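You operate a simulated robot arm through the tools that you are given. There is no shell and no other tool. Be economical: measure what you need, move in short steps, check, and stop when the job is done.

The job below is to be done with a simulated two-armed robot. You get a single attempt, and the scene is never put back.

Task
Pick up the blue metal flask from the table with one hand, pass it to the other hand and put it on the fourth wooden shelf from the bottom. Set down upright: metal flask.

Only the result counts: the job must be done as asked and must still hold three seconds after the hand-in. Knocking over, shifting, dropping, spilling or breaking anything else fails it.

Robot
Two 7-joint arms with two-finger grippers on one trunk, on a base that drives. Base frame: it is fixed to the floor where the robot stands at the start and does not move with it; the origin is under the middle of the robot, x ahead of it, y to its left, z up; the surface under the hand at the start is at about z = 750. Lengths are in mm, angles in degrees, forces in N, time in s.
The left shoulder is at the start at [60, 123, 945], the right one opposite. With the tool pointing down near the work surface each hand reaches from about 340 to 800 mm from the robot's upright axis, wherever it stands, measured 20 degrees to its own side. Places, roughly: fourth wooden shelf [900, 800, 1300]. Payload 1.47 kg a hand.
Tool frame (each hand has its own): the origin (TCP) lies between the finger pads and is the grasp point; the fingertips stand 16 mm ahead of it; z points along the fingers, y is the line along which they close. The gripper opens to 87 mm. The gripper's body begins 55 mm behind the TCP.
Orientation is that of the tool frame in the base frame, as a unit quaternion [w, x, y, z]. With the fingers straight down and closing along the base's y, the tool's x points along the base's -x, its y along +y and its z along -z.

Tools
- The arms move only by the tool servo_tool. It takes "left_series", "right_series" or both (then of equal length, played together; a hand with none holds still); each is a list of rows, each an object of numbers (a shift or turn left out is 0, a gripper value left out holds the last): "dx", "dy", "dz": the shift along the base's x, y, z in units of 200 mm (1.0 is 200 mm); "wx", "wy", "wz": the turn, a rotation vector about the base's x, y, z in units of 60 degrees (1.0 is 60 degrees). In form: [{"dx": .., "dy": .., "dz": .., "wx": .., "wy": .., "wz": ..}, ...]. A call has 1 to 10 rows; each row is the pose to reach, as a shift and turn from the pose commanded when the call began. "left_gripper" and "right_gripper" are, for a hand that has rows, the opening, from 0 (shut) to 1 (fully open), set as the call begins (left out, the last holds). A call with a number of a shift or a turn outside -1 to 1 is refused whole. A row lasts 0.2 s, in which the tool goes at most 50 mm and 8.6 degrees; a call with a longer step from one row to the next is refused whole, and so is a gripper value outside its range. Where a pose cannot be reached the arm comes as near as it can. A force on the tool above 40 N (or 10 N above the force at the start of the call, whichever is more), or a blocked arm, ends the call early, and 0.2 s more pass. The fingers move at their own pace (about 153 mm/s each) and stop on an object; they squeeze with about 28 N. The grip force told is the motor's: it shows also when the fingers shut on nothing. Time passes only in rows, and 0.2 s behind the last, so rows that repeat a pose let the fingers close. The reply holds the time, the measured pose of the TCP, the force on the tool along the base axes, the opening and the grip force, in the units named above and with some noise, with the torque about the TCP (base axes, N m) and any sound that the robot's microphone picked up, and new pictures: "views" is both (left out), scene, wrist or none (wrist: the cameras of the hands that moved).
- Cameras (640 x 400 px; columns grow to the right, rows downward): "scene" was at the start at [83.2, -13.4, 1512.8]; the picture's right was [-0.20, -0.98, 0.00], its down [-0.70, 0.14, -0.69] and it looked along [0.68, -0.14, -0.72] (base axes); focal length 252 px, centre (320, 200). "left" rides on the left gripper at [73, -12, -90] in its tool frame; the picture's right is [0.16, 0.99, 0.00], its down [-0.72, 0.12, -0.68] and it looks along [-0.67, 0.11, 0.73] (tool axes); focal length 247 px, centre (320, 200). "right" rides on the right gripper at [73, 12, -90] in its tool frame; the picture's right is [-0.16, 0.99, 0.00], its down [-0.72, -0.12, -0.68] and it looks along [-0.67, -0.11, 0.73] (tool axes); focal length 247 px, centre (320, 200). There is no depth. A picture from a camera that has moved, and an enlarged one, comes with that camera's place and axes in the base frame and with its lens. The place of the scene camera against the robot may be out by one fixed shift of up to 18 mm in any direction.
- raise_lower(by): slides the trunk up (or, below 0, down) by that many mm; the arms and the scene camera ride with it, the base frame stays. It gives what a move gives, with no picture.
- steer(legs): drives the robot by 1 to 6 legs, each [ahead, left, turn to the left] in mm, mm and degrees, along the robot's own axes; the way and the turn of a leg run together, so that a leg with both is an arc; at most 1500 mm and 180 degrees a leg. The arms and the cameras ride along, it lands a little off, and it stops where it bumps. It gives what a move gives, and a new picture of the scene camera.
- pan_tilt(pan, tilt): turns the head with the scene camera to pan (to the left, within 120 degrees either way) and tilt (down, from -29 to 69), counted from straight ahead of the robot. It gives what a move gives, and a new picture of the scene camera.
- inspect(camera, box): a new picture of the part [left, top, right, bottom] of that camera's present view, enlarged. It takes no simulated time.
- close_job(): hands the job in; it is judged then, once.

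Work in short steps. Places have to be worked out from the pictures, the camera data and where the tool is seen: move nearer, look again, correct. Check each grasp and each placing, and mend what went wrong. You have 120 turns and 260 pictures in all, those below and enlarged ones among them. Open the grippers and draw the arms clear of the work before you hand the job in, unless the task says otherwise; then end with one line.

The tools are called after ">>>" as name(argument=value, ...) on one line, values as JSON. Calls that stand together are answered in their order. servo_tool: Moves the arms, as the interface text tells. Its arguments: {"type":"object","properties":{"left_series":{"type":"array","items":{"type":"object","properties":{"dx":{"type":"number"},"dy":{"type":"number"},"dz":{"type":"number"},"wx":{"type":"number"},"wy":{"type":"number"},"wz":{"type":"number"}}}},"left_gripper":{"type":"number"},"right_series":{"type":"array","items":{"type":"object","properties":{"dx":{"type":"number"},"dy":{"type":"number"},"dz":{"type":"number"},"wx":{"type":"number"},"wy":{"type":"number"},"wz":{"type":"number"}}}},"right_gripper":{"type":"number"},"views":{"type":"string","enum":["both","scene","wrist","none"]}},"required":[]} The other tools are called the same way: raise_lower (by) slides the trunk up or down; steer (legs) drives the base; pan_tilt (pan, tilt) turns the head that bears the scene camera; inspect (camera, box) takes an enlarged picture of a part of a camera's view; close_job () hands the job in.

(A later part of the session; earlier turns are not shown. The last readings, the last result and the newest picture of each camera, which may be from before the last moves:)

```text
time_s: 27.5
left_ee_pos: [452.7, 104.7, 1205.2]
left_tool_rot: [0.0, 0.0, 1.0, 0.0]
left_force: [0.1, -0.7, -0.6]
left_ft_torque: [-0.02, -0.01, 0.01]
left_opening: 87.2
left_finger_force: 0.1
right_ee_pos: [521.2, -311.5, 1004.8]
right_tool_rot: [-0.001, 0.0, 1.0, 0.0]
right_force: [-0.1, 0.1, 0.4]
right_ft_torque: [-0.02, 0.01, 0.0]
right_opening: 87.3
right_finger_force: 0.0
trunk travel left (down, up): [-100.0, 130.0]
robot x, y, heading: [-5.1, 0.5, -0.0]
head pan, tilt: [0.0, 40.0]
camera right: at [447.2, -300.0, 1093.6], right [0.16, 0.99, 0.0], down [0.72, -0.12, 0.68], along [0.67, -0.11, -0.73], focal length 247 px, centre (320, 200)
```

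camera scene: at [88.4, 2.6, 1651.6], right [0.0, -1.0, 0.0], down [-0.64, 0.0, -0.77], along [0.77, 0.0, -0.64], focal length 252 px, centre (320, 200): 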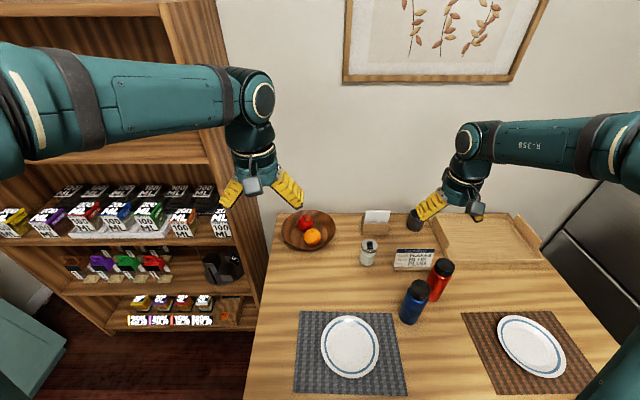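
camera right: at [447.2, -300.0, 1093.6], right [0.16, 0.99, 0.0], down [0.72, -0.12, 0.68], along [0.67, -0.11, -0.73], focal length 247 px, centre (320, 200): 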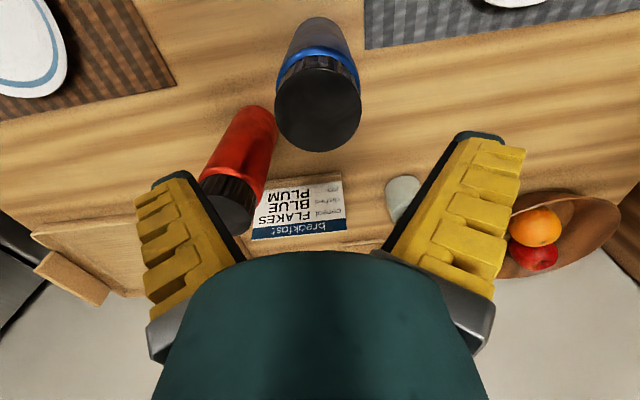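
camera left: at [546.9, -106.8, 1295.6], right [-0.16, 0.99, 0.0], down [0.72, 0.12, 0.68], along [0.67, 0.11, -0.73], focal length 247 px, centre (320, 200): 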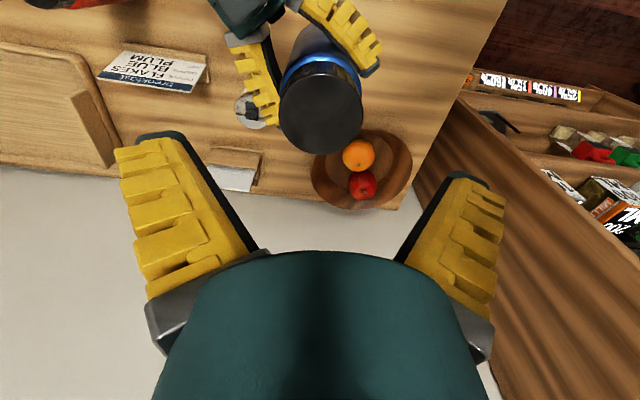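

The cap centre is now measured at (516, -312). I'll lower the right hand around it and close.

>>> servo_tool(right_series=[{"dx": -0.02, "dz": -0.2}, {"dx": -0.02, "dz": -0.4}, {"dx": -0.02, "dz": -0.49}, {"dx": -0.02, "dz": -0.49}], views="wrist")

>>> servo_tool(right_series=[{}, {}, {}], right_gripper=0, views="wrist")

```text
time_s: 28.5
left_ee_pos: [451.7, 104.9, 1206.3]
left_tool_rot: [0.0, 0.0, 1.0, 0.0]
left_force: [0.6, 0.5, 0.1]
left_ft_torque: [0.04, -0.01, 0.01]
left_opening: 86.9
left_finger_force: 0.1
right_ee_pos: [517.5, -311.9, 907.5]
right_tool_rot: [0.0, -0.001, 1.0, 0.0]
right_force: [-0.4, 0.1, -0.4]
right_ft_torque: [-0.01, 0.0, 0.04]
right_opening: 86.8
right_finger_force: 0.2
trunk travel left (down, up): [-100.0, 130.0]
robot x, y, heading: [-0.9, 2.8, -0.1]
head pan, tilt: [0.0, 40.0]
camera right: at [443.1, -301.6, 996.0], right [0.16, 0.99, 0.0], down [0.72, -0.12, 0.68], along [0.67, -0.11, -0.73], focal length 247 px, centre (320, 200)
```

right: 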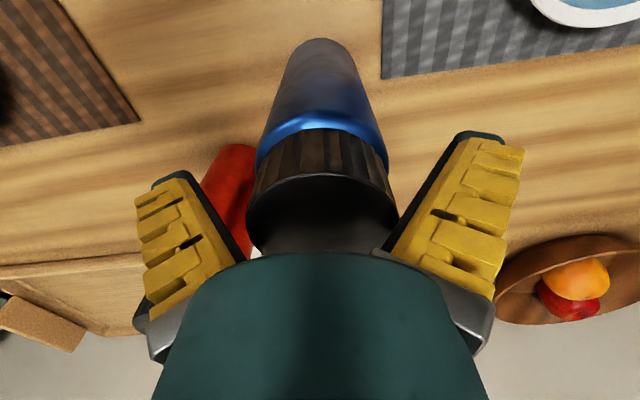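

```text
time_s: 29.3
left_ee_pos: [451.9, 105.0, 1204.9]
left_tool_rot: [0.0, -0.001, 1.0, 0.0]
left_force: [-0.1, 0.0, -0.3]
left_ft_torque: [0.02, 0.05, 0.0]
left_opening: 87.1
left_finger_force: 0.1
right_ee_pos: [516.2, -313.3, 906.8]
right_tool_rot: [0.0, 0.0, 1.0, 0.0]
right_force: [0.1, 0.1, 0.6]
right_ft_torque: [-0.05, -0.16, 0.02]
right_opening: 62.8
right_finger_force: 27.8
trunk travel left (down, up): [-100.0, 130.0]
robot x, y, heading: [1.4, -1.6, 0.1]
head pan, tilt: [0.0, 40.0]
camera right: at [443.3, -301.7, 996.2], right [0.16, 0.99, 0.0], down [0.72, -0.12, 0.68], along [0.67, -0.11, -0.73], focal length 247 px, centre (320, 200)
```

right: 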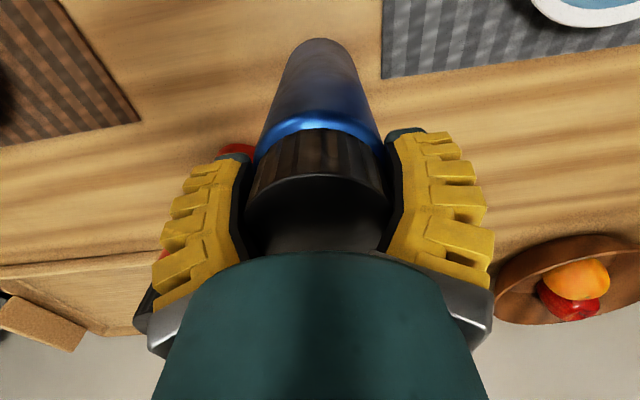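

The cap is gripped, so I'll lift slowly and check.

>>> servo_tool(right_series=[{"dz": 0.04}, {"dz": 0.14}, {"dz": 0.28}, {"dz": 0.42}, {"dz": 0.56}, {"dz": 0.7}, {"dz": 0.84}, {"dz": 0.96}, {"dz": 1.0}, {"dz": 1.0}], views="wrist")

```text
time_s: 31.5
left_ee_pos: [452.9, 105.2, 1205.7]
left_tool_rot: [0.0, 0.0, 1.0, 0.0]
left_force: [0.7, -0.3, -0.6]
left_ft_torque: [0.01, 0.0, 0.02]
left_opening: 87.0
left_finger_force: 0.1
right_ee_pos: [515.8, -310.1, 1106.7]
right_tool_rot: [0.0, 0.0, 1.0, 0.002]
right_force: [0.2, -0.6, -3.4]
right_ft_torque: [0.01, -0.05, -0.02]
right_opening: 62.4
right_finger_force: 28.1
trunk travel left (down, up): [-100.0, 130.0]
robot x, y, heading: [-1.1, 0.3, 0.2]
head pan, tilt: [0.0, 40.0]
camera right: at [443.2, -299.8, 1196.0], right [0.16, 0.99, 0.0], down [0.72, -0.12, 0.68], along [0.67, -0.11, -0.73], focal length 247 px, centre (320, 200)
```

right: 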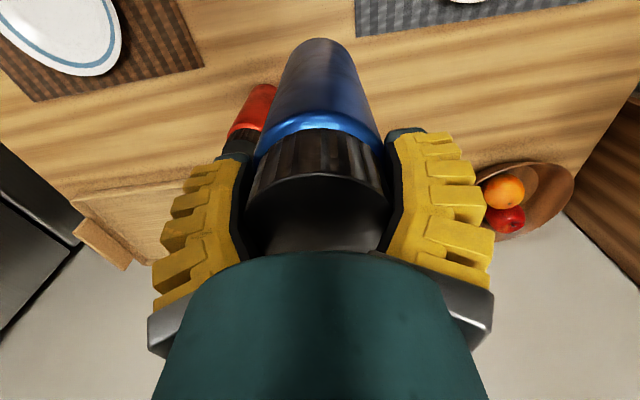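

The flask is secure in the right hand. I'll move the left hand out to y≈300 and pitch it toward horizontal while the right hand carries the flask slowly toward the centre.

>>> servo_tool(left_series=[{"dy": 0.15}, {"dy": 0.3}, {"dy": 0.45, "wy": -0.14}, {"dy": 0.6, "wy": -0.28}, {"dy": 0.75, "wy": -0.42}, {"dy": 0.9, "wy": -0.56}, {"dy": 1.0, "wy": -0.7}, {"dy": 1.0, "wy": -0.84}, {"dy": 1.0, "wy": -0.98}, {"dy": 1.0, "wy": -0.98}], right_series=[{"dy": 0.05}, {"dy": 0.15, "dx": 0.03}, {"dy": 0.25, "dx": 0.07}, {"dy": 0.37, "dx": 0.12}, {"dy": 0.49, "dx": 0.18}, {"dy": 0.61, "dx": 0.24}, {"dy": 0.73, "dx": 0.3}, {"dy": 0.85, "dx": 0.36}, {"dy": 0.95, "dx": 0.4}, {"dy": 1.0, "dx": 0.42}], views="none")

>>> servo_tool(left_series=[{"wy": -0.13}, {"wy": -0.26}, {"wy": -0.39}, {"wy": -0.52}, {"wy": -0.52}], views="both")

```text
time_s: 33.7
left_ee_pos: [453.5, 304.5, 1206.3]
left_tool_rot: [0.492, 0.001, 0.871, -0.001]
left_force: [-0.1, 0.1, 0.4]
left_ft_torque: [-0.01, 0.01, 0.0]
left_opening: 87.0
left_finger_force: 0.1
right_ee_pos: [600.1, -111.5, 1107.2]
right_tool_rot: [0.0, 0.0, 1.0, 0.0]
right_force: [0.4, -0.1, -3.4]
right_ft_torque: [0.03, 0.01, -0.03]
right_opening: 62.0
right_finger_force: 28.1
trunk travel left (down, up): [-100.0, 130.0]
robot x, y, heading: [-2.2, 1.5, 0.1]
head pan, tilt: [0.0, 40.0]
```

```text
time_s: 34.9
left_ee_pos: [464.8, 312.8, 1211.5]
left_tool_rot: [0.708, 0.0, 0.706, 0.001]
left_force: [0.5, -0.2, -0.8]
left_ft_torque: [-0.02, 0.0, 0.0]
left_opening: 86.9
left_finger_force: 0.1
left hand out of reach, approached as far as the arm can: row 4, 5
right_ee_pos: [599.4, -112.8, 1106.5]
right_tool_rot: [0.0, 0.0, 1.0, 0.0]
right_force: [-0.5, -0.4, -3.8]
right_ft_torque: [0.0, 0.0, 0.01]
right_opening: 62.1
right_finger_force: 28.3
trunk travel left (down, up): [-100.0, 130.0]
robot x, y, heading: [2.3, 0.1, -0.1]
head pan, tilt: [0.0, 40.0]
camera scene: at [89.1, 2.4, 1521.6], right [0.0, -1.0, 0.0], down [-0.64, 0.0, -0.77], along [0.77, 0.0, -0.64], focal length 252 px, centre (320, 200)
camera left: at [374.0, 300.7, 1139.7], right [0.0, 0.99, -0.16], down [-0.68, 0.12, 0.72], along [0.73, 0.11, 0.67], focal length 247 px, centre (320, 200)
```

scene: 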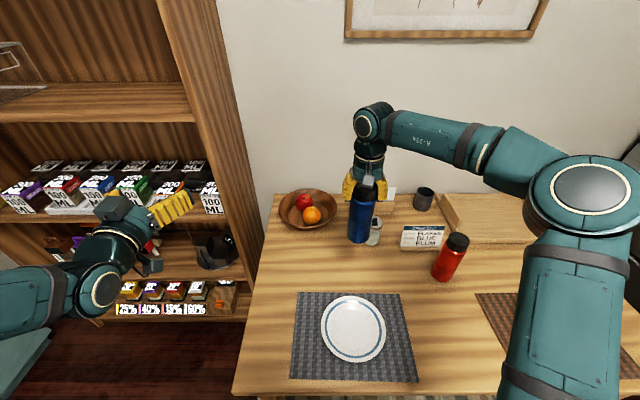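
left: 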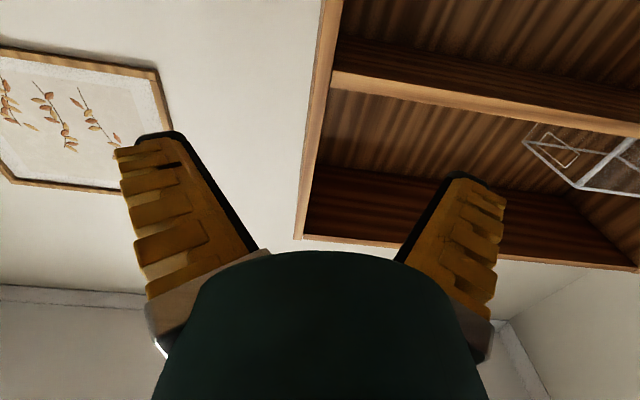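

Shelf triangulation: board front at x≈743, right inner end y≈336, height ≈1250. I'll yaw the left hand 42° to the right and lower it while the right hand carries the flask to about (620, 88).

>>> servo_tool(left_series=[{"dx": 0.04, "dz": -0.1, "wz": -0.1}, {"dx": 0.08, "dz": -0.2, "wz": -0.2}, {"dx": 0.12, "dz": -0.3, "wz": -0.3}, {"dx": 0.16, "dz": -0.4, "wz": -0.4}, {"dx": 0.2, "dz": -0.5, "wz": -0.5}, {"dx": 0.25, "dz": -0.6, "wz": -0.6}, {"dx": 0.25, "dz": -0.73, "wz": -0.7}, {"dx": 0.25, "dz": -0.73, "wz": -0.7}, {"dx": 0.25, "dz": -0.73, "wz": -0.7}, {"dx": 0.25, "dz": -0.73, "wz": -0.7}], right_series=[{"dy": 0.05, "dx": 0.01}, {"dy": 0.15, "dx": 0.02}, {"dy": 0.25, "dx": 0.03}, {"dy": 0.37, "dx": 0.04}, {"dy": 0.49, "dx": 0.05}, {"dy": 0.61, "dx": 0.06}, {"dy": 0.73, "dx": 0.07}, {"dy": 0.85, "dx": 0.08}, {"dy": 0.95, "dx": 0.09}, {"dy": 1.0, "dx": 0.1}], views="both")

```text
time_s: 37.1
left_ee_pos: [516.0, 312.9, 1065.7]
left_tool_rot: [0.66, 0.253, 0.66, -0.254]
left_force: [-0.4, 0.1, -0.4]
left_ft_torque: [-0.06, 0.01, -0.01]
left_opening: 87.1
left_finger_force: 0.0
right_ee_pos: [620.2, 87.5, 1105.9]
right_tool_rot: [0.0, -0.001, 1.0, 0.0]
right_force: [-0.1, 0.3, -3.7]
right_ft_torque: [0.03, 0.02, -0.01]
right_opening: 61.8
right_finger_force: 28.1
trunk travel left (down, up): [-100.0, 130.0]
robot x, y, heading: [1.9, 2.4, -0.1]
head pan, tilt: [0.0, 40.0]
camera scene: at [89.5, 2.8, 1521.5], right [0.0, -1.0, 0.0], down [-0.64, 0.0, -0.77], along [0.77, 0.0, -0.64], focal length 252 px, centre (320, 200)
camera right: at [547.4, 99.1, 1196.3], right [0.16, 0.99, 0.0], down [0.72, -0.12, 0.68], along [0.67, -0.11, -0.73], focal length 247 px, centre (320, 200)
camera left: at [439.8, 363.3, 993.5], right [0.66, 0.73, -0.16], down [-0.43, 0.54, 0.72], along [0.62, -0.41, 0.67], focal length 247 px, centre (320, 200)
```

scene: 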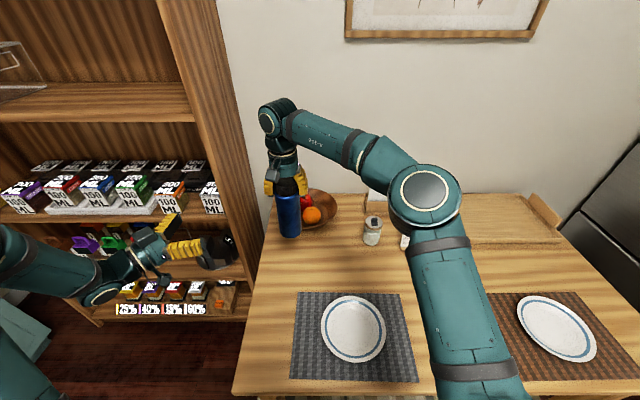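
right: 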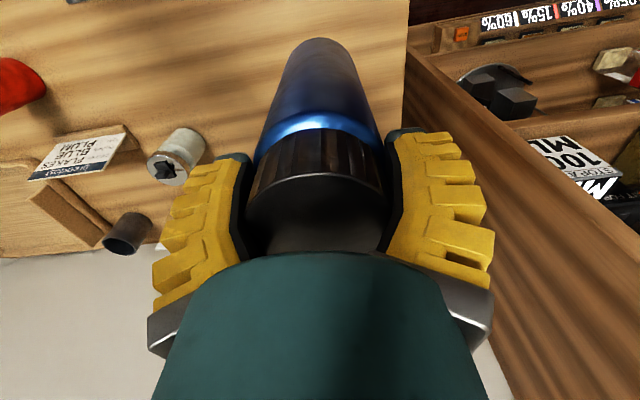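
left: 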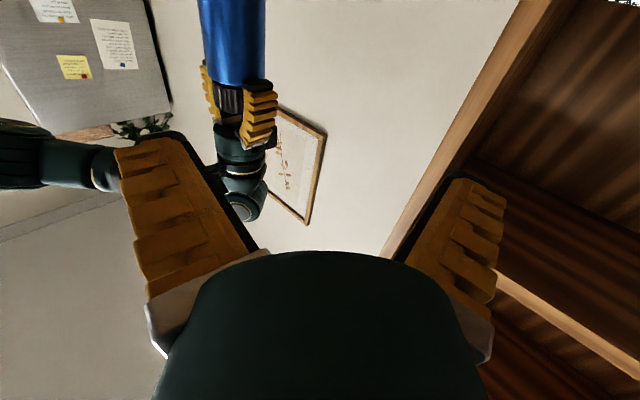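

The flask is at (620, 88). I'll bring the left hand to its pre-grasp at (538, 161), with z≈1057 so it grips the straight body below the shoulder.

>>> servo_tool(left_series=[{"dx": 0.02, "dy": -0.15, "dz": -0.04}, {"dx": 0.05, "dy": -0.3, "dz": -0.04}, {"dx": 0.08, "dy": -0.45, "dz": -0.04}, {"dx": 0.1, "dy": -0.6, "dz": -0.04}, {"dx": 0.1125, "dy": -0.76, "dz": -0.04}, {"dx": 0.1125, "dy": -0.76, "dz": -0.04}], left_gripper=1, views="both")

```text
time_s: 38.5
left_ee_pos: [536.2, 160.9, 1056.6]
left_tool_rot: [0.66, 0.252, 0.66, -0.253]
left_force: [-0.2, 0.2, 0.0]
left_ft_torque: [-0.01, 0.0, 0.0]
left_opening: 87.3
left_finger_force: 0.2
right_ee_pos: [620.8, 87.8, 1106.7]
right_tool_rot: [0.001, 0.0, 1.0, 0.001]
right_force: [0.0, 0.0, -3.4]
right_ft_torque: [0.0, 0.04, -0.01]
right_opening: 61.8
right_finger_force: 27.7
trunk travel left (down, up): [-100.0, 130.0]
robot x, y, heading: [1.2, -1.0, -0.1]
head pan, tilt: [0.0, 40.0]
camera scene: at [89.5, 3.1, 1521.5], right [0.0, -1.0, 0.0], down [-0.64, 0.0, -0.77], along [0.77, 0.0, -0.64], focal length 252 px, centre (320, 200)
camera left: at [461.6, 211.9, 985.1], right [0.66, 0.73, -0.16], down [-0.43, 0.54, 0.72], along [0.62, -0.41, 0.67], focal length 247 px, centre (320, 200)
```

scene: 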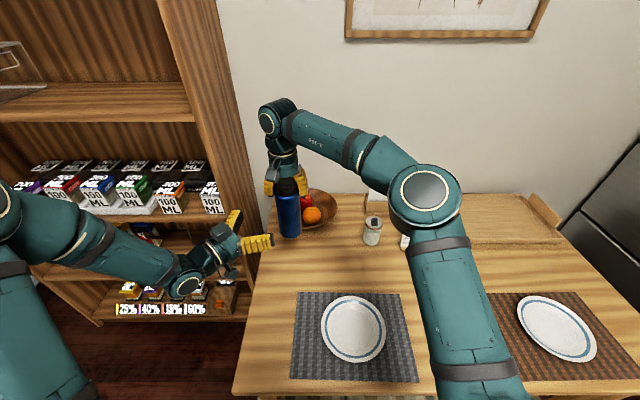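
left: 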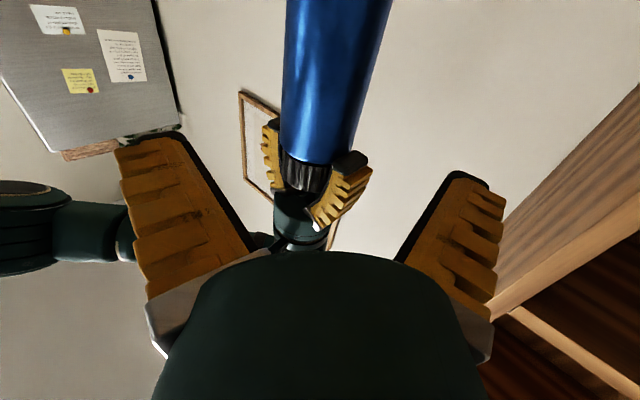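

Aligned. I'll advance to enclose the flask body, then close.

>>> servo_tool(left_series=[{"dx": 0.1, "dy": -0.09}, {"dx": 0.2, "dy": -0.18}, {"dx": 0.3, "dy": -0.27}, {"dx": 0.39, "dy": -0.34}, {"dx": 0.42, "dy": -0.365}, {"dx": 0.42, "dy": -0.365}], views="wrist")

>>> servo_tool(left_series=[{}, {}, {}, {}], left_gripper=0, views="wrist")

```text
time_s: 39.9
left_ee_pos: [621.3, 87.6, 1057.8]
left_tool_rot: [0.661, 0.254, 0.66, -0.253]
left_force: [-1.0, 0.4, 0.4]
left_ft_torque: [0.03, -0.01, 0.01]
left_opening: 86.9
left_finger_force: 0.1
right_ee_pos: [620.3, 88.3, 1106.3]
right_tool_rot: [0.0, 0.0, 1.0, 0.0]
right_force: [0.0, 0.1, -3.9]
right_ft_torque: [-0.02, 0.0, 0.0]
right_opening: 61.5
right_finger_force: 28.1
trunk travel left (down, up): [-100.0, 130.0]
robot x, y, heading: [-3.7, 0.1, -0.0]
head pan, tilt: [0.0, 40.0]
camera left: at [546.0, 138.5, 985.4], right [0.66, 0.73, -0.16], down [-0.43, 0.54, 0.72], along [0.62, -0.41, 0.67], focal length 247 px, centre (320, 200)
```

left: 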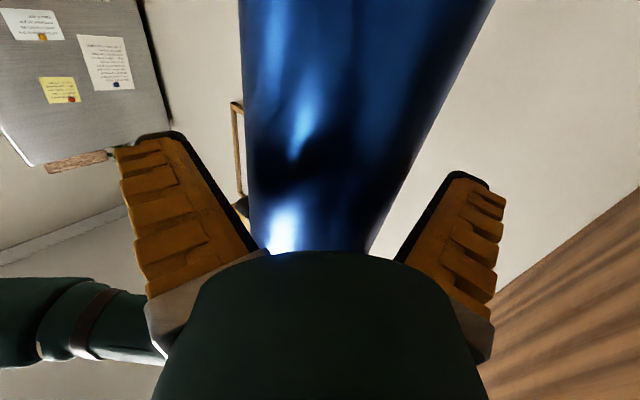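

```text
time_s: 40.9
left_ee_pos: [620.8, 87.3, 1057.3]
left_tool_rot: [0.66, 0.254, 0.66, -0.254]
left_force: [13.6, -4.9, 0.7]
left_ft_torque: [0.09, 0.36, 0.05]
left_opening: 64.5
left_finger_force: 28.6
right_ee_pos: [619.9, 88.8, 1106.9]
right_tool_rot: [-0.001, -0.001, 1.0, 0.001]
right_force: [-13.4, 4.3, -1.0]
right_ft_torque: [0.15, 0.29, -0.04]
right_opening: 61.7
right_finger_force: 27.7
trunk travel left (down, up): [-100.0, 130.0]
robot x, y, heading: [2.0, 2.2, 0.1]
head pan, tilt: [0.0, 40.0]
camera left: at [546.0, 138.6, 985.5], right [0.66, 0.73, -0.16], down [-0.43, 0.54, 0.72], along [0.62, -0.41, 0.67], focal length 247 px, centre (320, 200)
```

left: 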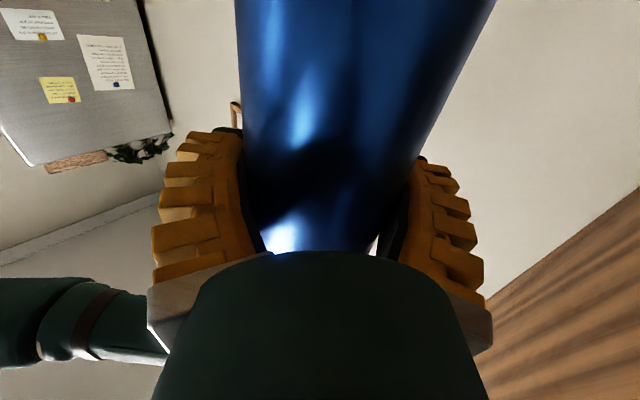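

The left hand holds the straight body at 64.5 mm. There is a ~14 N internal force along its pointing direction, so I'll nudge it 4 mm forward to relieve that before releasing.

>>> servo_tool(left_series=[{"dx": 0.01, "dy": -0.007}, {"dx": 0.018, "dy": -0.012}, {"dx": 0.018, "dy": -0.012}], views="none")

```text
time_s: 41.7
left_ee_pos: [625.0, 84.8, 1056.4]
left_tool_rot: [0.659, 0.254, 0.661, -0.255]
left_force: [-13.9, 3.2, -0.4]
left_ft_torque: [-0.06, -0.27, -0.02]
left_opening: 64.9
left_finger_force: 28.4
right_ee_pos: [621.8, 86.0, 1106.8]
right_tool_rot: [0.002, 0.002, 1.0, 0.0]
right_force: [13.4, -3.0, 0.0]
right_ft_torque: [-0.1, -0.39, 0.03]
right_opening: 61.7
right_finger_force: 27.8
trunk travel left (down, up): [-100.0, 130.0]
robot x, y, heading: [-2.7, 1.9, 0.0]
head pan, tilt: [0.0, 40.0]
```

The force flipped sign, so I'll move back half of that.

>>> servo_tool(left_series=[{"dx": -0.009, "dy": 0.006}, {"dx": -0.009, "dy": 0.006}], views="none")

```text
time_s: 42.3
left_ee_pos: [623.0, 86.5, 1056.8]
left_tool_rot: [0.66, 0.254, 0.66, -0.254]
left_force: [-8.9, 0.8, -0.7]
left_ft_torque: [0.15, 0.12, 0.11]
left_opening: 65.0
left_finger_force: 28.1
right_ee_pos: [620.8, 88.3, 1106.7]
right_tool_rot: [0.001, 0.0, 1.0, 0.001]
right_force: [10.3, 0.0, 1.2]
right_ft_torque: [-0.17, -0.57, -0.07]
right_opening: 61.2
right_finger_force: 27.7
trunk travel left (down, up): [-100.0, 130.0]
robot x, y, heading: [0.9, 3.3, 0.1]
head pan, tilt: [0.0, 40.0]
```

I'll make one more tiny correction, then open the right hand and lift it clear.

>>> servo_tool(left_series=[{"dx": -0.004, "dy": 0.002}, {"dx": -0.004, "dy": 0.002}], views="none")

>>> servo_tool(right_series=[{}, {}, {"dz": 0.05}, {"dz": 0.2}, {"dz": 0.4}, {"dz": 0.5}], right_gripper=1, views="both")

```text
time_s: 42.9
left_ee_pos: [621.7, 87.4, 1057.8]
left_tool_rot: [0.66, 0.253, 0.66, -0.253]
left_force: [-2.6, -1.8, -2.9]
left_ft_torque: [0.14, 0.25, 0.08]
left_opening: 64.6
left_finger_force: 27.2
right_ee_pos: [619.9, 88.3, 1107.4]
right_tool_rot: [0.0, -0.001, 1.0, 0.001]
right_force: [2.1, 1.2, 3.6]
right_ft_torque: [-0.08, -0.38, -0.12]
right_opening: 61.4
right_finger_force: 28.1
trunk travel left (down, up): [-100.0, 130.0]
robot x, y, heading: [-0.7, 1.8, 0.1]
head pan, tilt: [0.0, 40.0]
```

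```text
time_s: 44.3
left_ee_pos: [622.8, 87.0, 1057.7]
left_tool_rot: [0.66, 0.253, 0.66, -0.254]
left_force: [-0.2, -0.1, -0.2]
left_ft_torque: [-0.03, -0.01, 0.02]
left_opening: 64.8
left_finger_force: 28.4
right_ee_pos: [620.0, 88.4, 1206.7]
right_tool_rot: [0.0, 0.0, 1.0, -0.001]
right_force: [-0.2, 0.1, 0.1]
right_ft_torque: [0.01, -0.02, -0.02]
right_opening: 87.1
right_finger_force: 0.1
trunk travel left (down, up): [-100.0, 130.0]
robot x, y, heading: [-2.1, -2.1, 0.1]
head pan, tilt: [0.0, 40.0]
camera scene: at [89.6, 2.9, 1521.5], right [0.0, -1.0, 0.0], down [-0.64, 0.0, -0.77], along [0.77, 0.0, -0.64], focal length 252 px, centre (320, 200)
camera right: at [547.6, 98.9, 1296.1], right [0.16, 0.99, 0.0], down [0.72, -0.12, 0.68], along [0.67, -0.11, -0.73], focal length 247 px, centre (320, 200)
```

scene: 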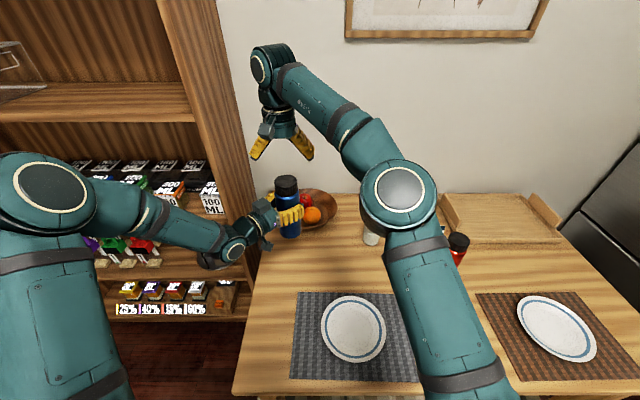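
right: 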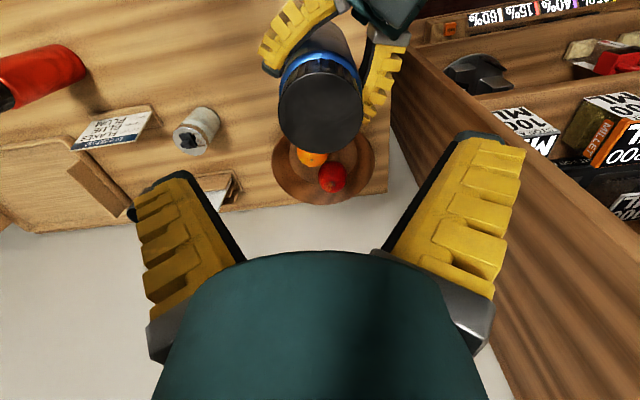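

The left hand holds the flask alone. I'll wait briefly to check that it isn't creeping.

>>> servo_tool(right_series=[{}, {}, {}, {}, {}], views="wrist")

>>> inspect(camera="scene", box=[220, 150, 340, 250])

```text
time_s: 45.5
left_ee_pos: [621.4, 87.3, 1058.2]
left_tool_rot: [0.66, 0.254, 0.66, -0.254]
left_force: [0.3, -0.2, -0.1]
left_ft_torque: [-0.01, -0.02, 0.0]
left_opening: 64.6
left_finger_force: 27.7
right_ee_pos: [620.0, 87.2, 1207.0]
right_tool_rot: [0.0, 0.0, 1.0, 0.0]
right_force: [0.3, 0.3, 0.1]
right_ft_torque: [0.01, 0.0, -0.01]
right_opening: 87.0
right_finger_force: 0.2
trunk travel left (down, up): [-100.0, 130.0]
robot x, y, heading: [1.6, -0.5, -0.2]
head pan, tilt: [0.0, 40.0]
camera right: at [547.7, 98.9, 1295.7], right [0.16, 0.99, 0.0], down [0.72, -0.12, 0.68], along [0.67, -0.11, -0.73], focal length 247 px, centre (320, 200)
```

right: 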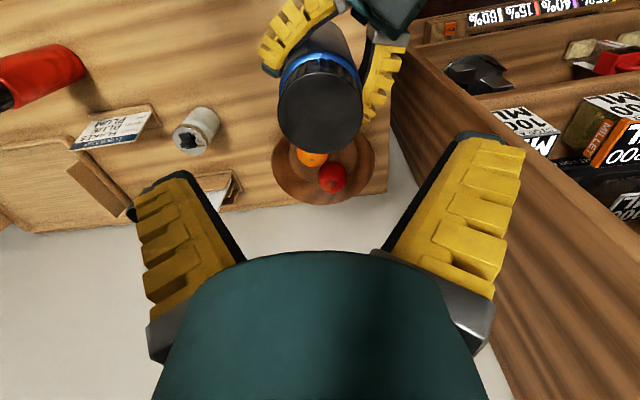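

```text
4.00 times, centred on (280, 200) of scene
camera zoom: at [89.7, 2.7, 1521.5], right [0.0, -1.0, 0.0], down [-0.64, 0.0, -0.77], along [0.77, 0.0, -0.64], focal length 1010 px, centre (480, 200)
```

zoom: 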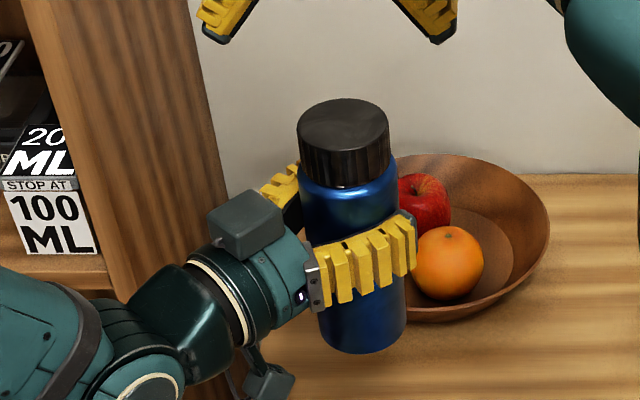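

The grip is steady and the flask is upright. I'll retract the right arm to its own side, then raise the trunk.

>>> servo_tool(right_series=[{"dx": -0.05, "dy": -0.12}, {"dx": -0.15, "dy": -0.28}, {"dx": -0.25, "dy": -0.46}, {"dx": -0.35, "dy": -0.64}, {"dx": -0.45, "dy": -0.82}, {"dx": -0.55, "dy": -1.0}, {"dx": -0.55, "dy": -1.0}], views="none")

>>> servo_tool(right_series=[{"dx": -0.05, "dy": -0.15}, {"dx": -0.1, "dy": -0.35}, {"dx": -0.1, "dy": -0.55}, {"dx": -0.1, "dy": -0.7}, {"dx": -0.1, "dy": -0.7}], views="none")

>>> raise_lower(by=130)

>>> inspect(camera="scene", box=[160, 100, 480, 300])

```text
time_s: 47.1
left_ee_pos: [623.6, 87.6, 1057.0]
left_tool_rot: [0.659, 0.253, 0.66, -0.254]
left_force: [0.2, -0.3, -0.1]
left_ft_torque: [0.0, 0.0, -0.02]
left_opening: 64.5
left_finger_force: 27.7
right_ee_pos: [511.0, -111.9, 1206.6]
right_tool_rot: [0.0, -0.001, 1.0, 0.0]
right_force: [-0.5, 0.4, -0.5]
right_ft_torque: [0.0, -0.01, 0.0]
right_opening: 87.4
right_finger_force: 0.1
trunk travel left (down, up): [-100.0, 130.0]
robot x, y, heading: [0.6, -1.4, 0.0]
head pan, tilt: [0.0, 40.0]
```

```text
time_s: 48.3
left_ee_pos: [622.8, 87.9, 1057.0]
left_tool_rot: [0.66, 0.253, 0.66, -0.253]
left_force: [-0.8, -0.3, -0.4]
left_ft_torque: [-0.01, 0.02, -0.01]
left_opening: 64.7
left_finger_force: 27.5
right_ee_pos: [490.1, -252.4, 1206.0]
right_tool_rot: [0.0, 0.0, 1.0, -0.001]
right_force: [0.1, 0.0, 0.6]
right_ft_torque: [0.01, 0.0, -0.02]
right_opening: 87.0
right_finger_force: 0.0
trunk travel left (down, up): [-100.0, 130.0]
robot x, y, heading: [3.6, -0.4, -0.2]
head pan, tilt: [0.0, 40.0]
```

```text
time_s: 49.9
left_ee_pos: [622.9, 85.9, 1188.4]
left_tool_rot: [0.661, 0.253, 0.66, -0.253]
left_force: [-0.6, 1.4, -3.1]
left_ft_torque: [0.01, 0.01, -0.01]
left_opening: 64.9
left_finger_force: 28.1
right_ee_pos: [490.3, -252.1, 1336.7]
right_tool_rot: [0.0, 0.0, 1.0, 0.0]
right_force: [-0.3, 0.3, -0.1]
right_ft_torque: [0.0, 0.0, 0.0]
right_opening: 86.8
right_finger_force: 0.1
trunk travel left (down, up): [-230.0, 0.0]
robot x, y, heading: [2.4, 0.5, -0.1]
head pan, tilt: [0.0, 40.0]
```

```text
2.00 times, centred on (320, 200) of scene
camera zoom: at [89.9, 2.7, 1651.3], right [0.0, -1.0, 0.0], down [-0.64, 0.0, -0.77], along [0.77, 0.0, -0.64], focal length 505 px, centre (320, 200)
```

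zoom: 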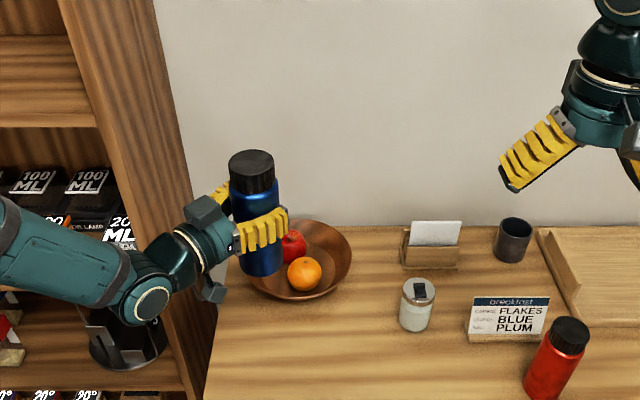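

The flask is still held. I'll back off 80 mm and drive left in front of the shelf.

>>> steer(legs=[[-80, 0, 0], [0, 310, 0]])

```text
time_s: 53.9
left_ee_pos: [543.3, 396.6, 1187.2]
left_tool_rot: [0.66, 0.254, 0.66, -0.254]
left_force: [0.2, -0.2, -3.6]
left_ft_torque: [0.0, -0.03, -0.02]
left_opening: 64.8
left_finger_force: 28.0
right_ee_pos: [409.5, 57.6, 1335.6]
right_tool_rot: [-0.001, 0.002, 1.0, 0.001]
right_force: [0.8, -0.2, 0.0]
right_ft_torque: [0.02, 0.03, 0.02]
right_opening: 87.1
right_finger_force: 0.1
trunk travel left (down, up): [-230.0, 0.0]
robot x, y, heading: [-81.9, 310.8, -0.3]
head pan, tilt: [0.0, 40.0]
camera scene: at [10.5, 314.1, 1651.5], right [0.0, -1.0, 0.0], down [-0.64, 0.0, -0.77], along [0.77, 0.0, -0.64], focal length 252 px, centre (320, 200)
```

scene: 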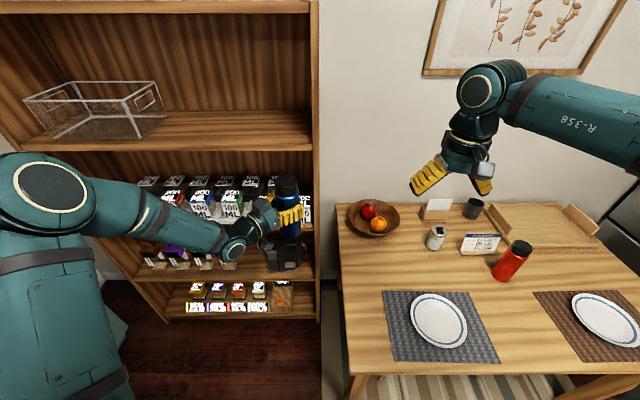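

The fourth (top) board has free space from y≈340 to 880, to the right of the clear box. I'll drive another 250 mm left.

>>> steer(legs=[[0, 250, 0]])

>>> pan_tilt(pan=10, tilt=25)

```text
time_s: 56.7
left_ee_pos: [542.9, 647.4, 1188.6]
left_tool_rot: [0.66, 0.254, 0.66, -0.254]
left_force: [-1.0, 0.0, -3.5]
left_ft_torque: [-0.03, -0.02, 0.02]
left_opening: 64.7
left_finger_force: 27.5
right_ee_pos: [411.1, 309.4, 1337.2]
right_tool_rot: [-0.001, 0.001, 1.0, 0.0]
right_force: [0.1, -0.2, 0.6]
right_ft_torque: [-0.02, 0.01, 0.0]
right_opening: 87.0
right_finger_force: 0.1
trunk travel left (down, up): [-230.0, 0.0]
robot x, y, heading: [-78.2, 564.4, -0.2]
head pan, tilt: [0.0, 40.0]
camera scene: at [11.0, 564.7, 1651.5], right [0.0, -1.0, 0.0], down [-0.64, 0.0, -0.77], along [0.77, 0.0, -0.64], focal length 252 px, centre (320, 200)
```

scene: 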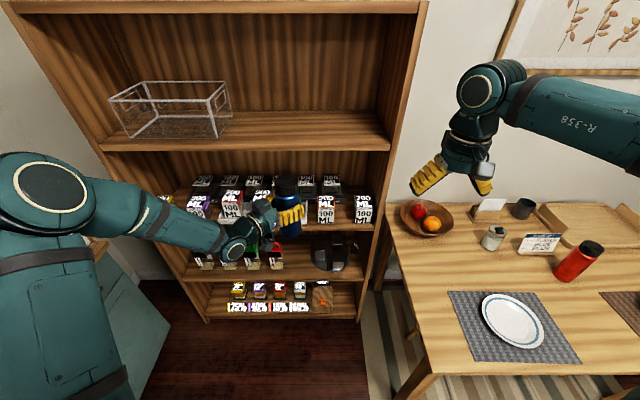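

```text
time_s: 57.5
left_ee_pos: [543.9, 647.1, 1188.1]
left_tool_rot: [0.66, 0.254, 0.66, -0.254]
left_force: [0.0, 0.1, -2.5]
left_ft_torque: [0.02, 0.02, 0.0]
left_opening: 64.3
left_finger_force: 27.9
right_ee_pos: [411.3, 309.1, 1336.5]
right_tool_rot: [0.0, 0.001, 1.0, 0.0]
right_force: [-0.9, -0.5, 0.2]
right_ft_torque: [0.0, 0.0, 0.03]
right_opening: 86.9
right_finger_force: 0.0
trunk travel left (down, up): [-230.0, 0.0]
robot x, y, heading: [-79.1, 561.6, -0.1]
head pan, tilt: [10.0, 25.0]
camera scene: at [16.8, 580.3, 1674.8], right [0.17, -0.99, 0.0], down [-0.42, -0.07, -0.91], along [0.89, 0.16, -0.42], focal length 252 px, centre (320, 200)
```

scene: 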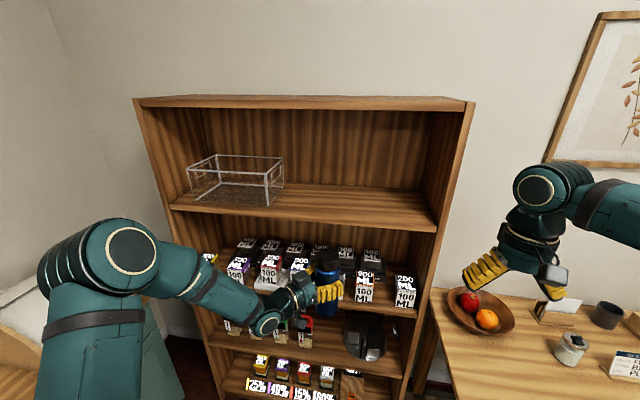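

>>> inspect(camera="scene", box=[160, 90, 480, 290])

```text
2.00 times, centred on (320, 190) of scene
camera zoom: at [16.8, 580.3, 1674.8], right [0.17, -0.99, 0.0], down [-0.42, -0.07, -0.91], along [0.89, 0.16, -0.42], focal length 505 px, centre (320, 220)
```

zoom: 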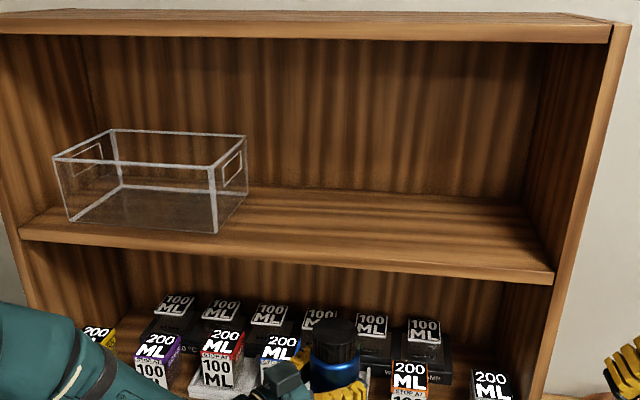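

The board's top surface is at about z 1275 with its front at x≈743, and the opening is ~340 mm high. The flask bottom is 108 mm below the TCP. I'll raise the left arm slowly toward z≈1420 while still in front of the shelf.

>>> servo_tool(left_series=[{"dz": 0.04}, {"dz": 0.12}, {"dz": 0.22}, {"dz": 0.32}, {"dz": 0.42}, {"dz": 0.52}, {"dz": 0.6}, {"dz": 0.66}, {"dz": 0.7}, {"dz": 0.7}], views="scene")

```text
time_s: 59.7
left_ee_pos: [545.6, 646.2, 1328.6]
left_tool_rot: [0.659, 0.254, 0.661, -0.255]
left_force: [0.8, 0.3, -3.0]
left_ft_torque: [0.03, -0.04, -0.02]
left_opening: 64.9
left_finger_force: 27.9
right_ee_pos: [410.0, 308.7, 1336.4]
right_tool_rot: [0.0, 0.001, 1.0, 0.0]
right_force: [-0.3, 0.7, -0.4]
right_ft_torque: [0.02, 0.02, -0.02]
right_opening: 87.2
right_finger_force: 0.1
trunk travel left (down, up): [-230.0, 0.0]
robot x, y, heading: [-75.4, 561.2, -0.4]
head pan, tilt: [10.0, 25.0]
camera scene: at [16.9, 580.4, 1674.8], right [0.17, -0.99, 0.0], down [-0.42, -0.07, -0.91], along [0.89, 0.16, -0.42], focal length 252 px, centre (320, 200)
```

scene: 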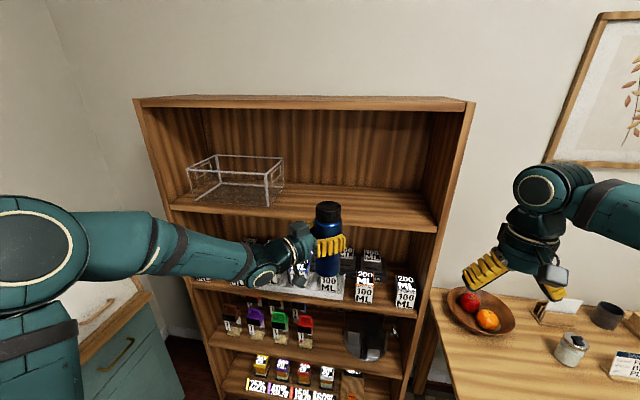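

Steady. I'll raise it the rest of the way.

>>> servo_tool(left_series=[{"dz": 0.04}, {"dz": 0.12}, {"dz": 0.22}, {"dz": 0.32}, {"dz": 0.4}, {"dz": 0.45}, {"dz": 0.47}, {"dz": 0.47}], views="scene")

```text
time_s: 61.5
left_ee_pos: [543.1, 647.7, 1422.8]
left_tool_rot: [0.66, 0.254, 0.66, -0.255]
left_force: [0.5, -0.3, -3.0]
left_ft_torque: [0.01, -0.02, -0.02]
left_opening: 64.8
left_finger_force: 28.2
right_ee_pos: [410.9, 309.2, 1335.4]
right_tool_rot: [0.0, 0.001, 1.0, 0.0]
right_force: [-0.1, -0.3, 1.1]
right_ft_torque: [0.02, 0.0, -0.02]
right_opening: 87.3
right_finger_force: 0.0
trunk travel left (down, up): [-230.0, 0.0]
robot x, y, heading: [-81.0, 559.7, 0.1]
head pan, tilt: [10.0, 25.0]
camera scene: at [16.8, 580.4, 1674.8], right [0.17, -0.99, 0.0], down [-0.42, -0.07, -0.91], along [0.89, 0.16, -0.42], focal length 252 px, centre (320, 200)
```

scene: 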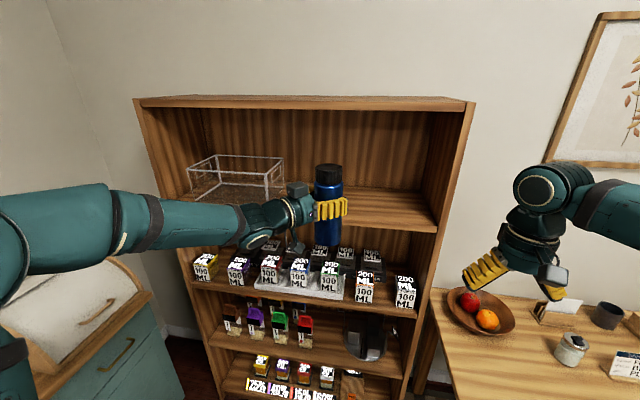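

Flask bottom is ≈1315, about 40 mm above the board. I'll tuck the right arm back, away from the shelf's side panel, and drive 150 mm forward.

>>> servo_tool(right_series=[{"dx": -0.15, "dy": -0.05}, {"dx": -0.35, "dy": -0.15}, {"dx": -0.5, "dy": -0.3}, {"dx": -0.5, "dy": -0.3}], views="none")

>>> steer(legs=[[150, 0, 0]])

```text
time_s: 62.5
left_ee_pos: [543.6, 648.3, 1421.7]
left_tool_rot: [0.66, 0.253, 0.66, -0.254]
left_force: [-0.4, 0.3, -2.6]
left_ft_torque: [0.01, -0.01, 0.0]
left_opening: 64.8
left_finger_force: 27.9
right_ee_pos: [312.1, 250.4, 1336.2]
right_tool_rot: [0.001, 0.001, 1.0, -0.001]
right_force: [-0.4, 0.4, 0.7]
right_ft_torque: [-0.02, 0.01, 0.01]
right_opening: 86.9
right_finger_force: 0.1
trunk travel left (down, up): [-230.0, 0.0]
robot x, y, heading: [-82.6, 560.7, -0.3]
head pan, tilt: [10.0, 25.0]
```

```text
time_s: 63.9
left_ee_pos: [694.1, 647.2, 1423.1]
left_tool_rot: [0.659, 0.253, 0.661, -0.254]
left_force: [-0.3, -0.3, -2.9]
left_ft_torque: [-0.02, 0.0, 0.02]
left_opening: 64.4
left_finger_force: 27.5
right_ee_pos: [461.4, 247.7, 1335.5]
right_tool_rot: [0.0, 0.001, 1.0, 0.0]
right_force: [0.5, 0.0, -0.7]
right_ft_torque: [-0.05, 0.04, 0.02]
right_opening: 86.9
right_finger_force: 0.0
trunk travel left (down, up): [-230.0, 0.0]
robot x, y, heading: [69.4, 565.8, -0.3]
head pan, tilt: [10.0, 25.0]
camera scene: at [167.2, 580.0, 1674.8], right [0.17, -0.99, 0.0], down [-0.42, -0.07, -0.91], along [0.89, 0.16, -0.42], focal length 252 px, centre (320, 200)
```

scene: 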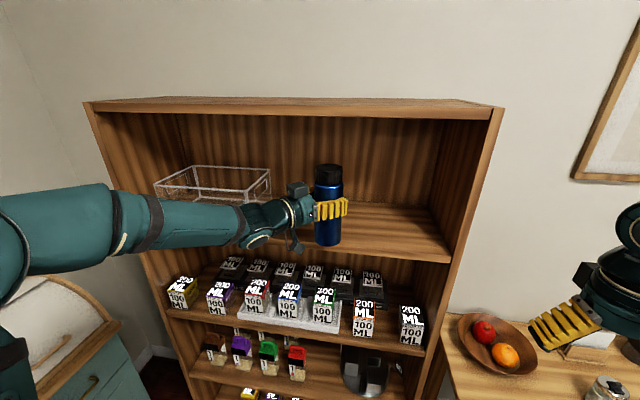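

>>> inspect(camera="scene", box=[220, 140, 480, 300])

```text
2.46 times, centred on (350, 220) of scene
camera zoom: at [167.2, 580.0, 1674.8], right [0.17, -0.99, 0.0], down [-0.42, -0.07, -0.91], along [0.89, 0.16, -0.42], focal length 621 px, centre (246, 151)
```

zoom: 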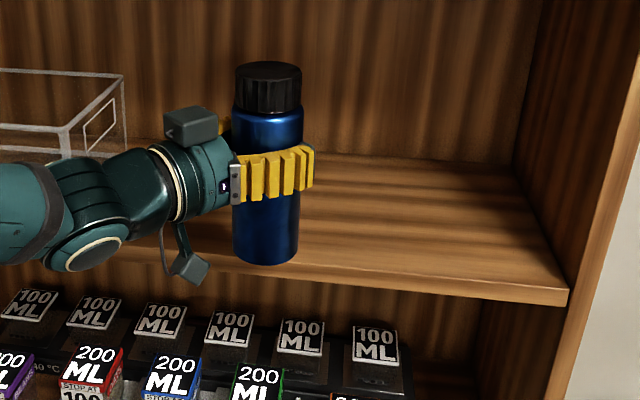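

The flask bottom is ≈1315–1320 and the board top 1275–1290. I'll lift 15 mm more and slide the flask in over the board with the arm.

>>> servo_tool(left_series=[{"dz": 0.05}, {"dz": 0.075}, {"dz": 0.075, "dx": 0.06}, {"dz": 0.075, "dx": 0.14}, {"dz": 0.075, "dx": 0.24}, {"dz": 0.075, "dx": 0.34}, {"dz": 0.075, "dx": 0.44}, {"dz": 0.075, "dx": 0.52}, {"dz": 0.075, "dx": 0.56}, {"dz": 0.075, "dx": 0.56}], views="both")

>>> inspect(camera="scene", box=[220, 140, 480, 300])

```text
time_s: 66.0
left_ee_pos: [805.2, 647.5, 1436.6]
left_tool_rot: [0.66, 0.254, 0.66, -0.254]
left_force: [-0.5, 0.7, -3.8]
left_ft_torque: [-0.03, 0.02, 0.01]
left_opening: 64.8
left_finger_force: 28.3
right_ee_pos: [460.8, 248.5, 1334.9]
right_tool_rot: [0.0, 0.001, 1.0, 0.0]
right_force: [-0.8, -0.7, 0.5]
right_ft_torque: [-0.01, -0.02, 0.05]
right_opening: 86.9
right_finger_force: 0.1
trunk travel left (down, up): [-230.0, 0.0]
robot x, y, heading: [69.6, 560.5, -0.0]
head pan, tilt: [10.0, 25.0]
camera scene: at [166.0, 580.1, 1674.8], right [0.17, -0.99, 0.0], down [-0.42, -0.07, -0.91], along [0.89, 0.16, -0.42], focal length 252 px, centre (320, 200)
camera left: at [730.1, 698.4, 1364.9], right [0.66, 0.73, -0.16], down [-0.43, 0.54, 0.72], along [0.62, -0.41, 0.67], focal length 247 px, centre (320, 200)
```

scene: 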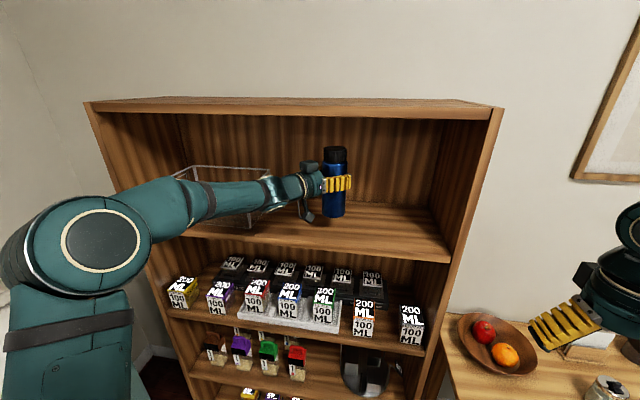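
left: 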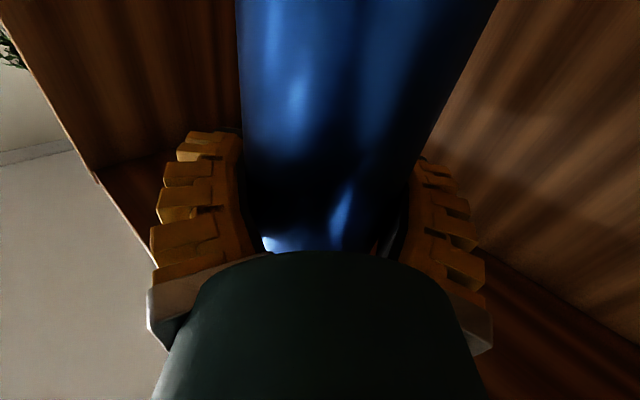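

```text
2.46 times, centred on (350, 220) of scene
camera zoom: at [166.0, 580.1, 1674.8], right [0.17, -0.99, 0.0], down [-0.42, -0.07, -0.91], along [0.89, 0.16, -0.42], focal length 621 px, centre (246, 151)
```

zoom: 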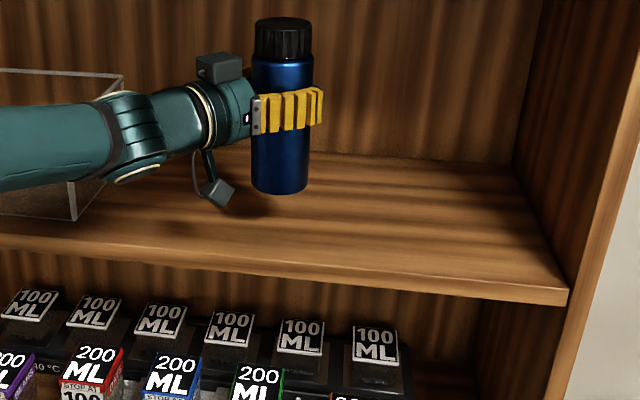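

The flask is upright over the board at (805, 647). I'll lower it 28 mm first, then feel for contact.

>>> servo_tool(left_series=[{"dz": -0.05}, {"dz": -0.1}, {"dz": -0.14}, {"dz": -0.14}], views="none")

>>> servo_tool(left_series=[{"dz": -0.02}, {"dz": -0.04}, {"dz": -0.04}], views="scene")

>>> inspect(camera="scene", box=[260, 140, 420, 240])

```text
time_s: 67.0
left_ee_pos: [805.1, 647.6, 1409.2]
left_tool_rot: [0.66, 0.254, 0.66, -0.254]
left_force: [-0.7, 0.6, -3.1]
left_ft_torque: [-0.04, 0.01, -0.01]
left_opening: 64.4
left_finger_force: 28.1
right_ee_pos: [460.7, 248.3, 1334.6]
right_tool_rot: [0.0, 0.001, 1.0, 0.0]
right_force: [0.6, 0.6, 0.8]
right_ft_torque: [0.02, 0.02, -0.01]
right_opening: 87.3
right_finger_force: 0.0
trunk travel left (down, up): [-230.0, 0.0]
robot x, y, heading: [69.1, 560.9, -0.0]
head pan, tilt: [10.0, 25.0]
```

```text
time_s: 67.8
left_ee_pos: [805.1, 646.7, 1401.0]
left_tool_rot: [0.659, 0.255, 0.66, -0.255]
left_force: [-0.6, -0.4, -2.8]
left_ft_torque: [0.01, 0.02, -0.03]
left_opening: 64.8
left_finger_force: 28.1
right_ee_pos: [461.7, 248.1, 1335.0]
right_tool_rot: [0.0, 0.001, 1.0, 0.0]
right_force: [-0.2, 1.7, 0.0]
right_ft_torque: [-0.01, 0.0, 0.0]
right_opening: 86.7
right_finger_force: 0.1
trunk travel left (down, up): [-230.0, 0.0]
robot x, y, heading: [70.2, 564.7, -0.3]
head pan, tilt: [10.0, 25.0]
camera scene: at [166.2, 580.0, 1674.8], right [0.17, -0.99, 0.0], down [-0.42, -0.07, -0.91], along [0.89, 0.16, -0.42], focal length 252 px, centre (320, 200)
```

scene: 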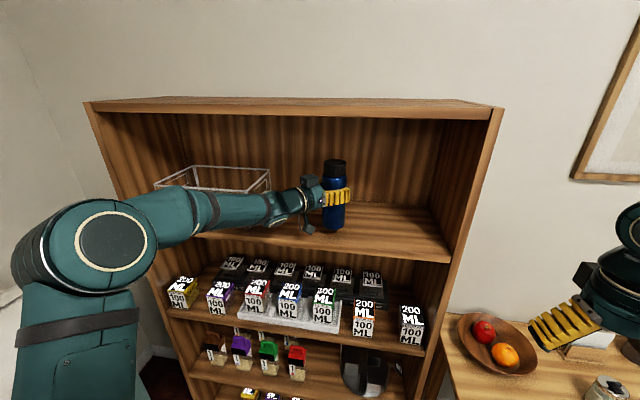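

```text
4.00 times, centred on (340, 190) of scene
camera zoom: at [166.2, 580.0, 1674.8], right [0.17, -0.99, 0.0], down [-0.42, -0.07, -0.91], along [0.89, 0.16, -0.42], focal length 1010 px, centre (240, 240)
```

zoom: 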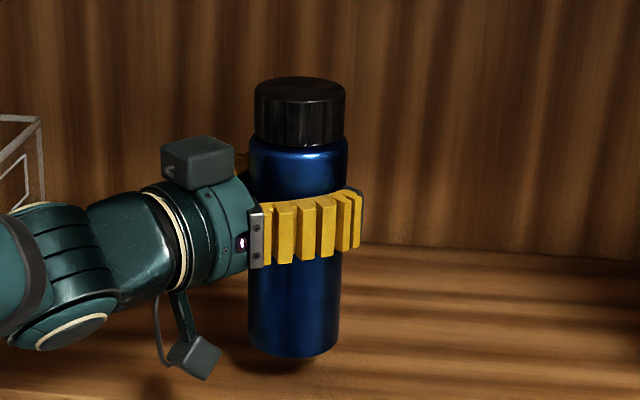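

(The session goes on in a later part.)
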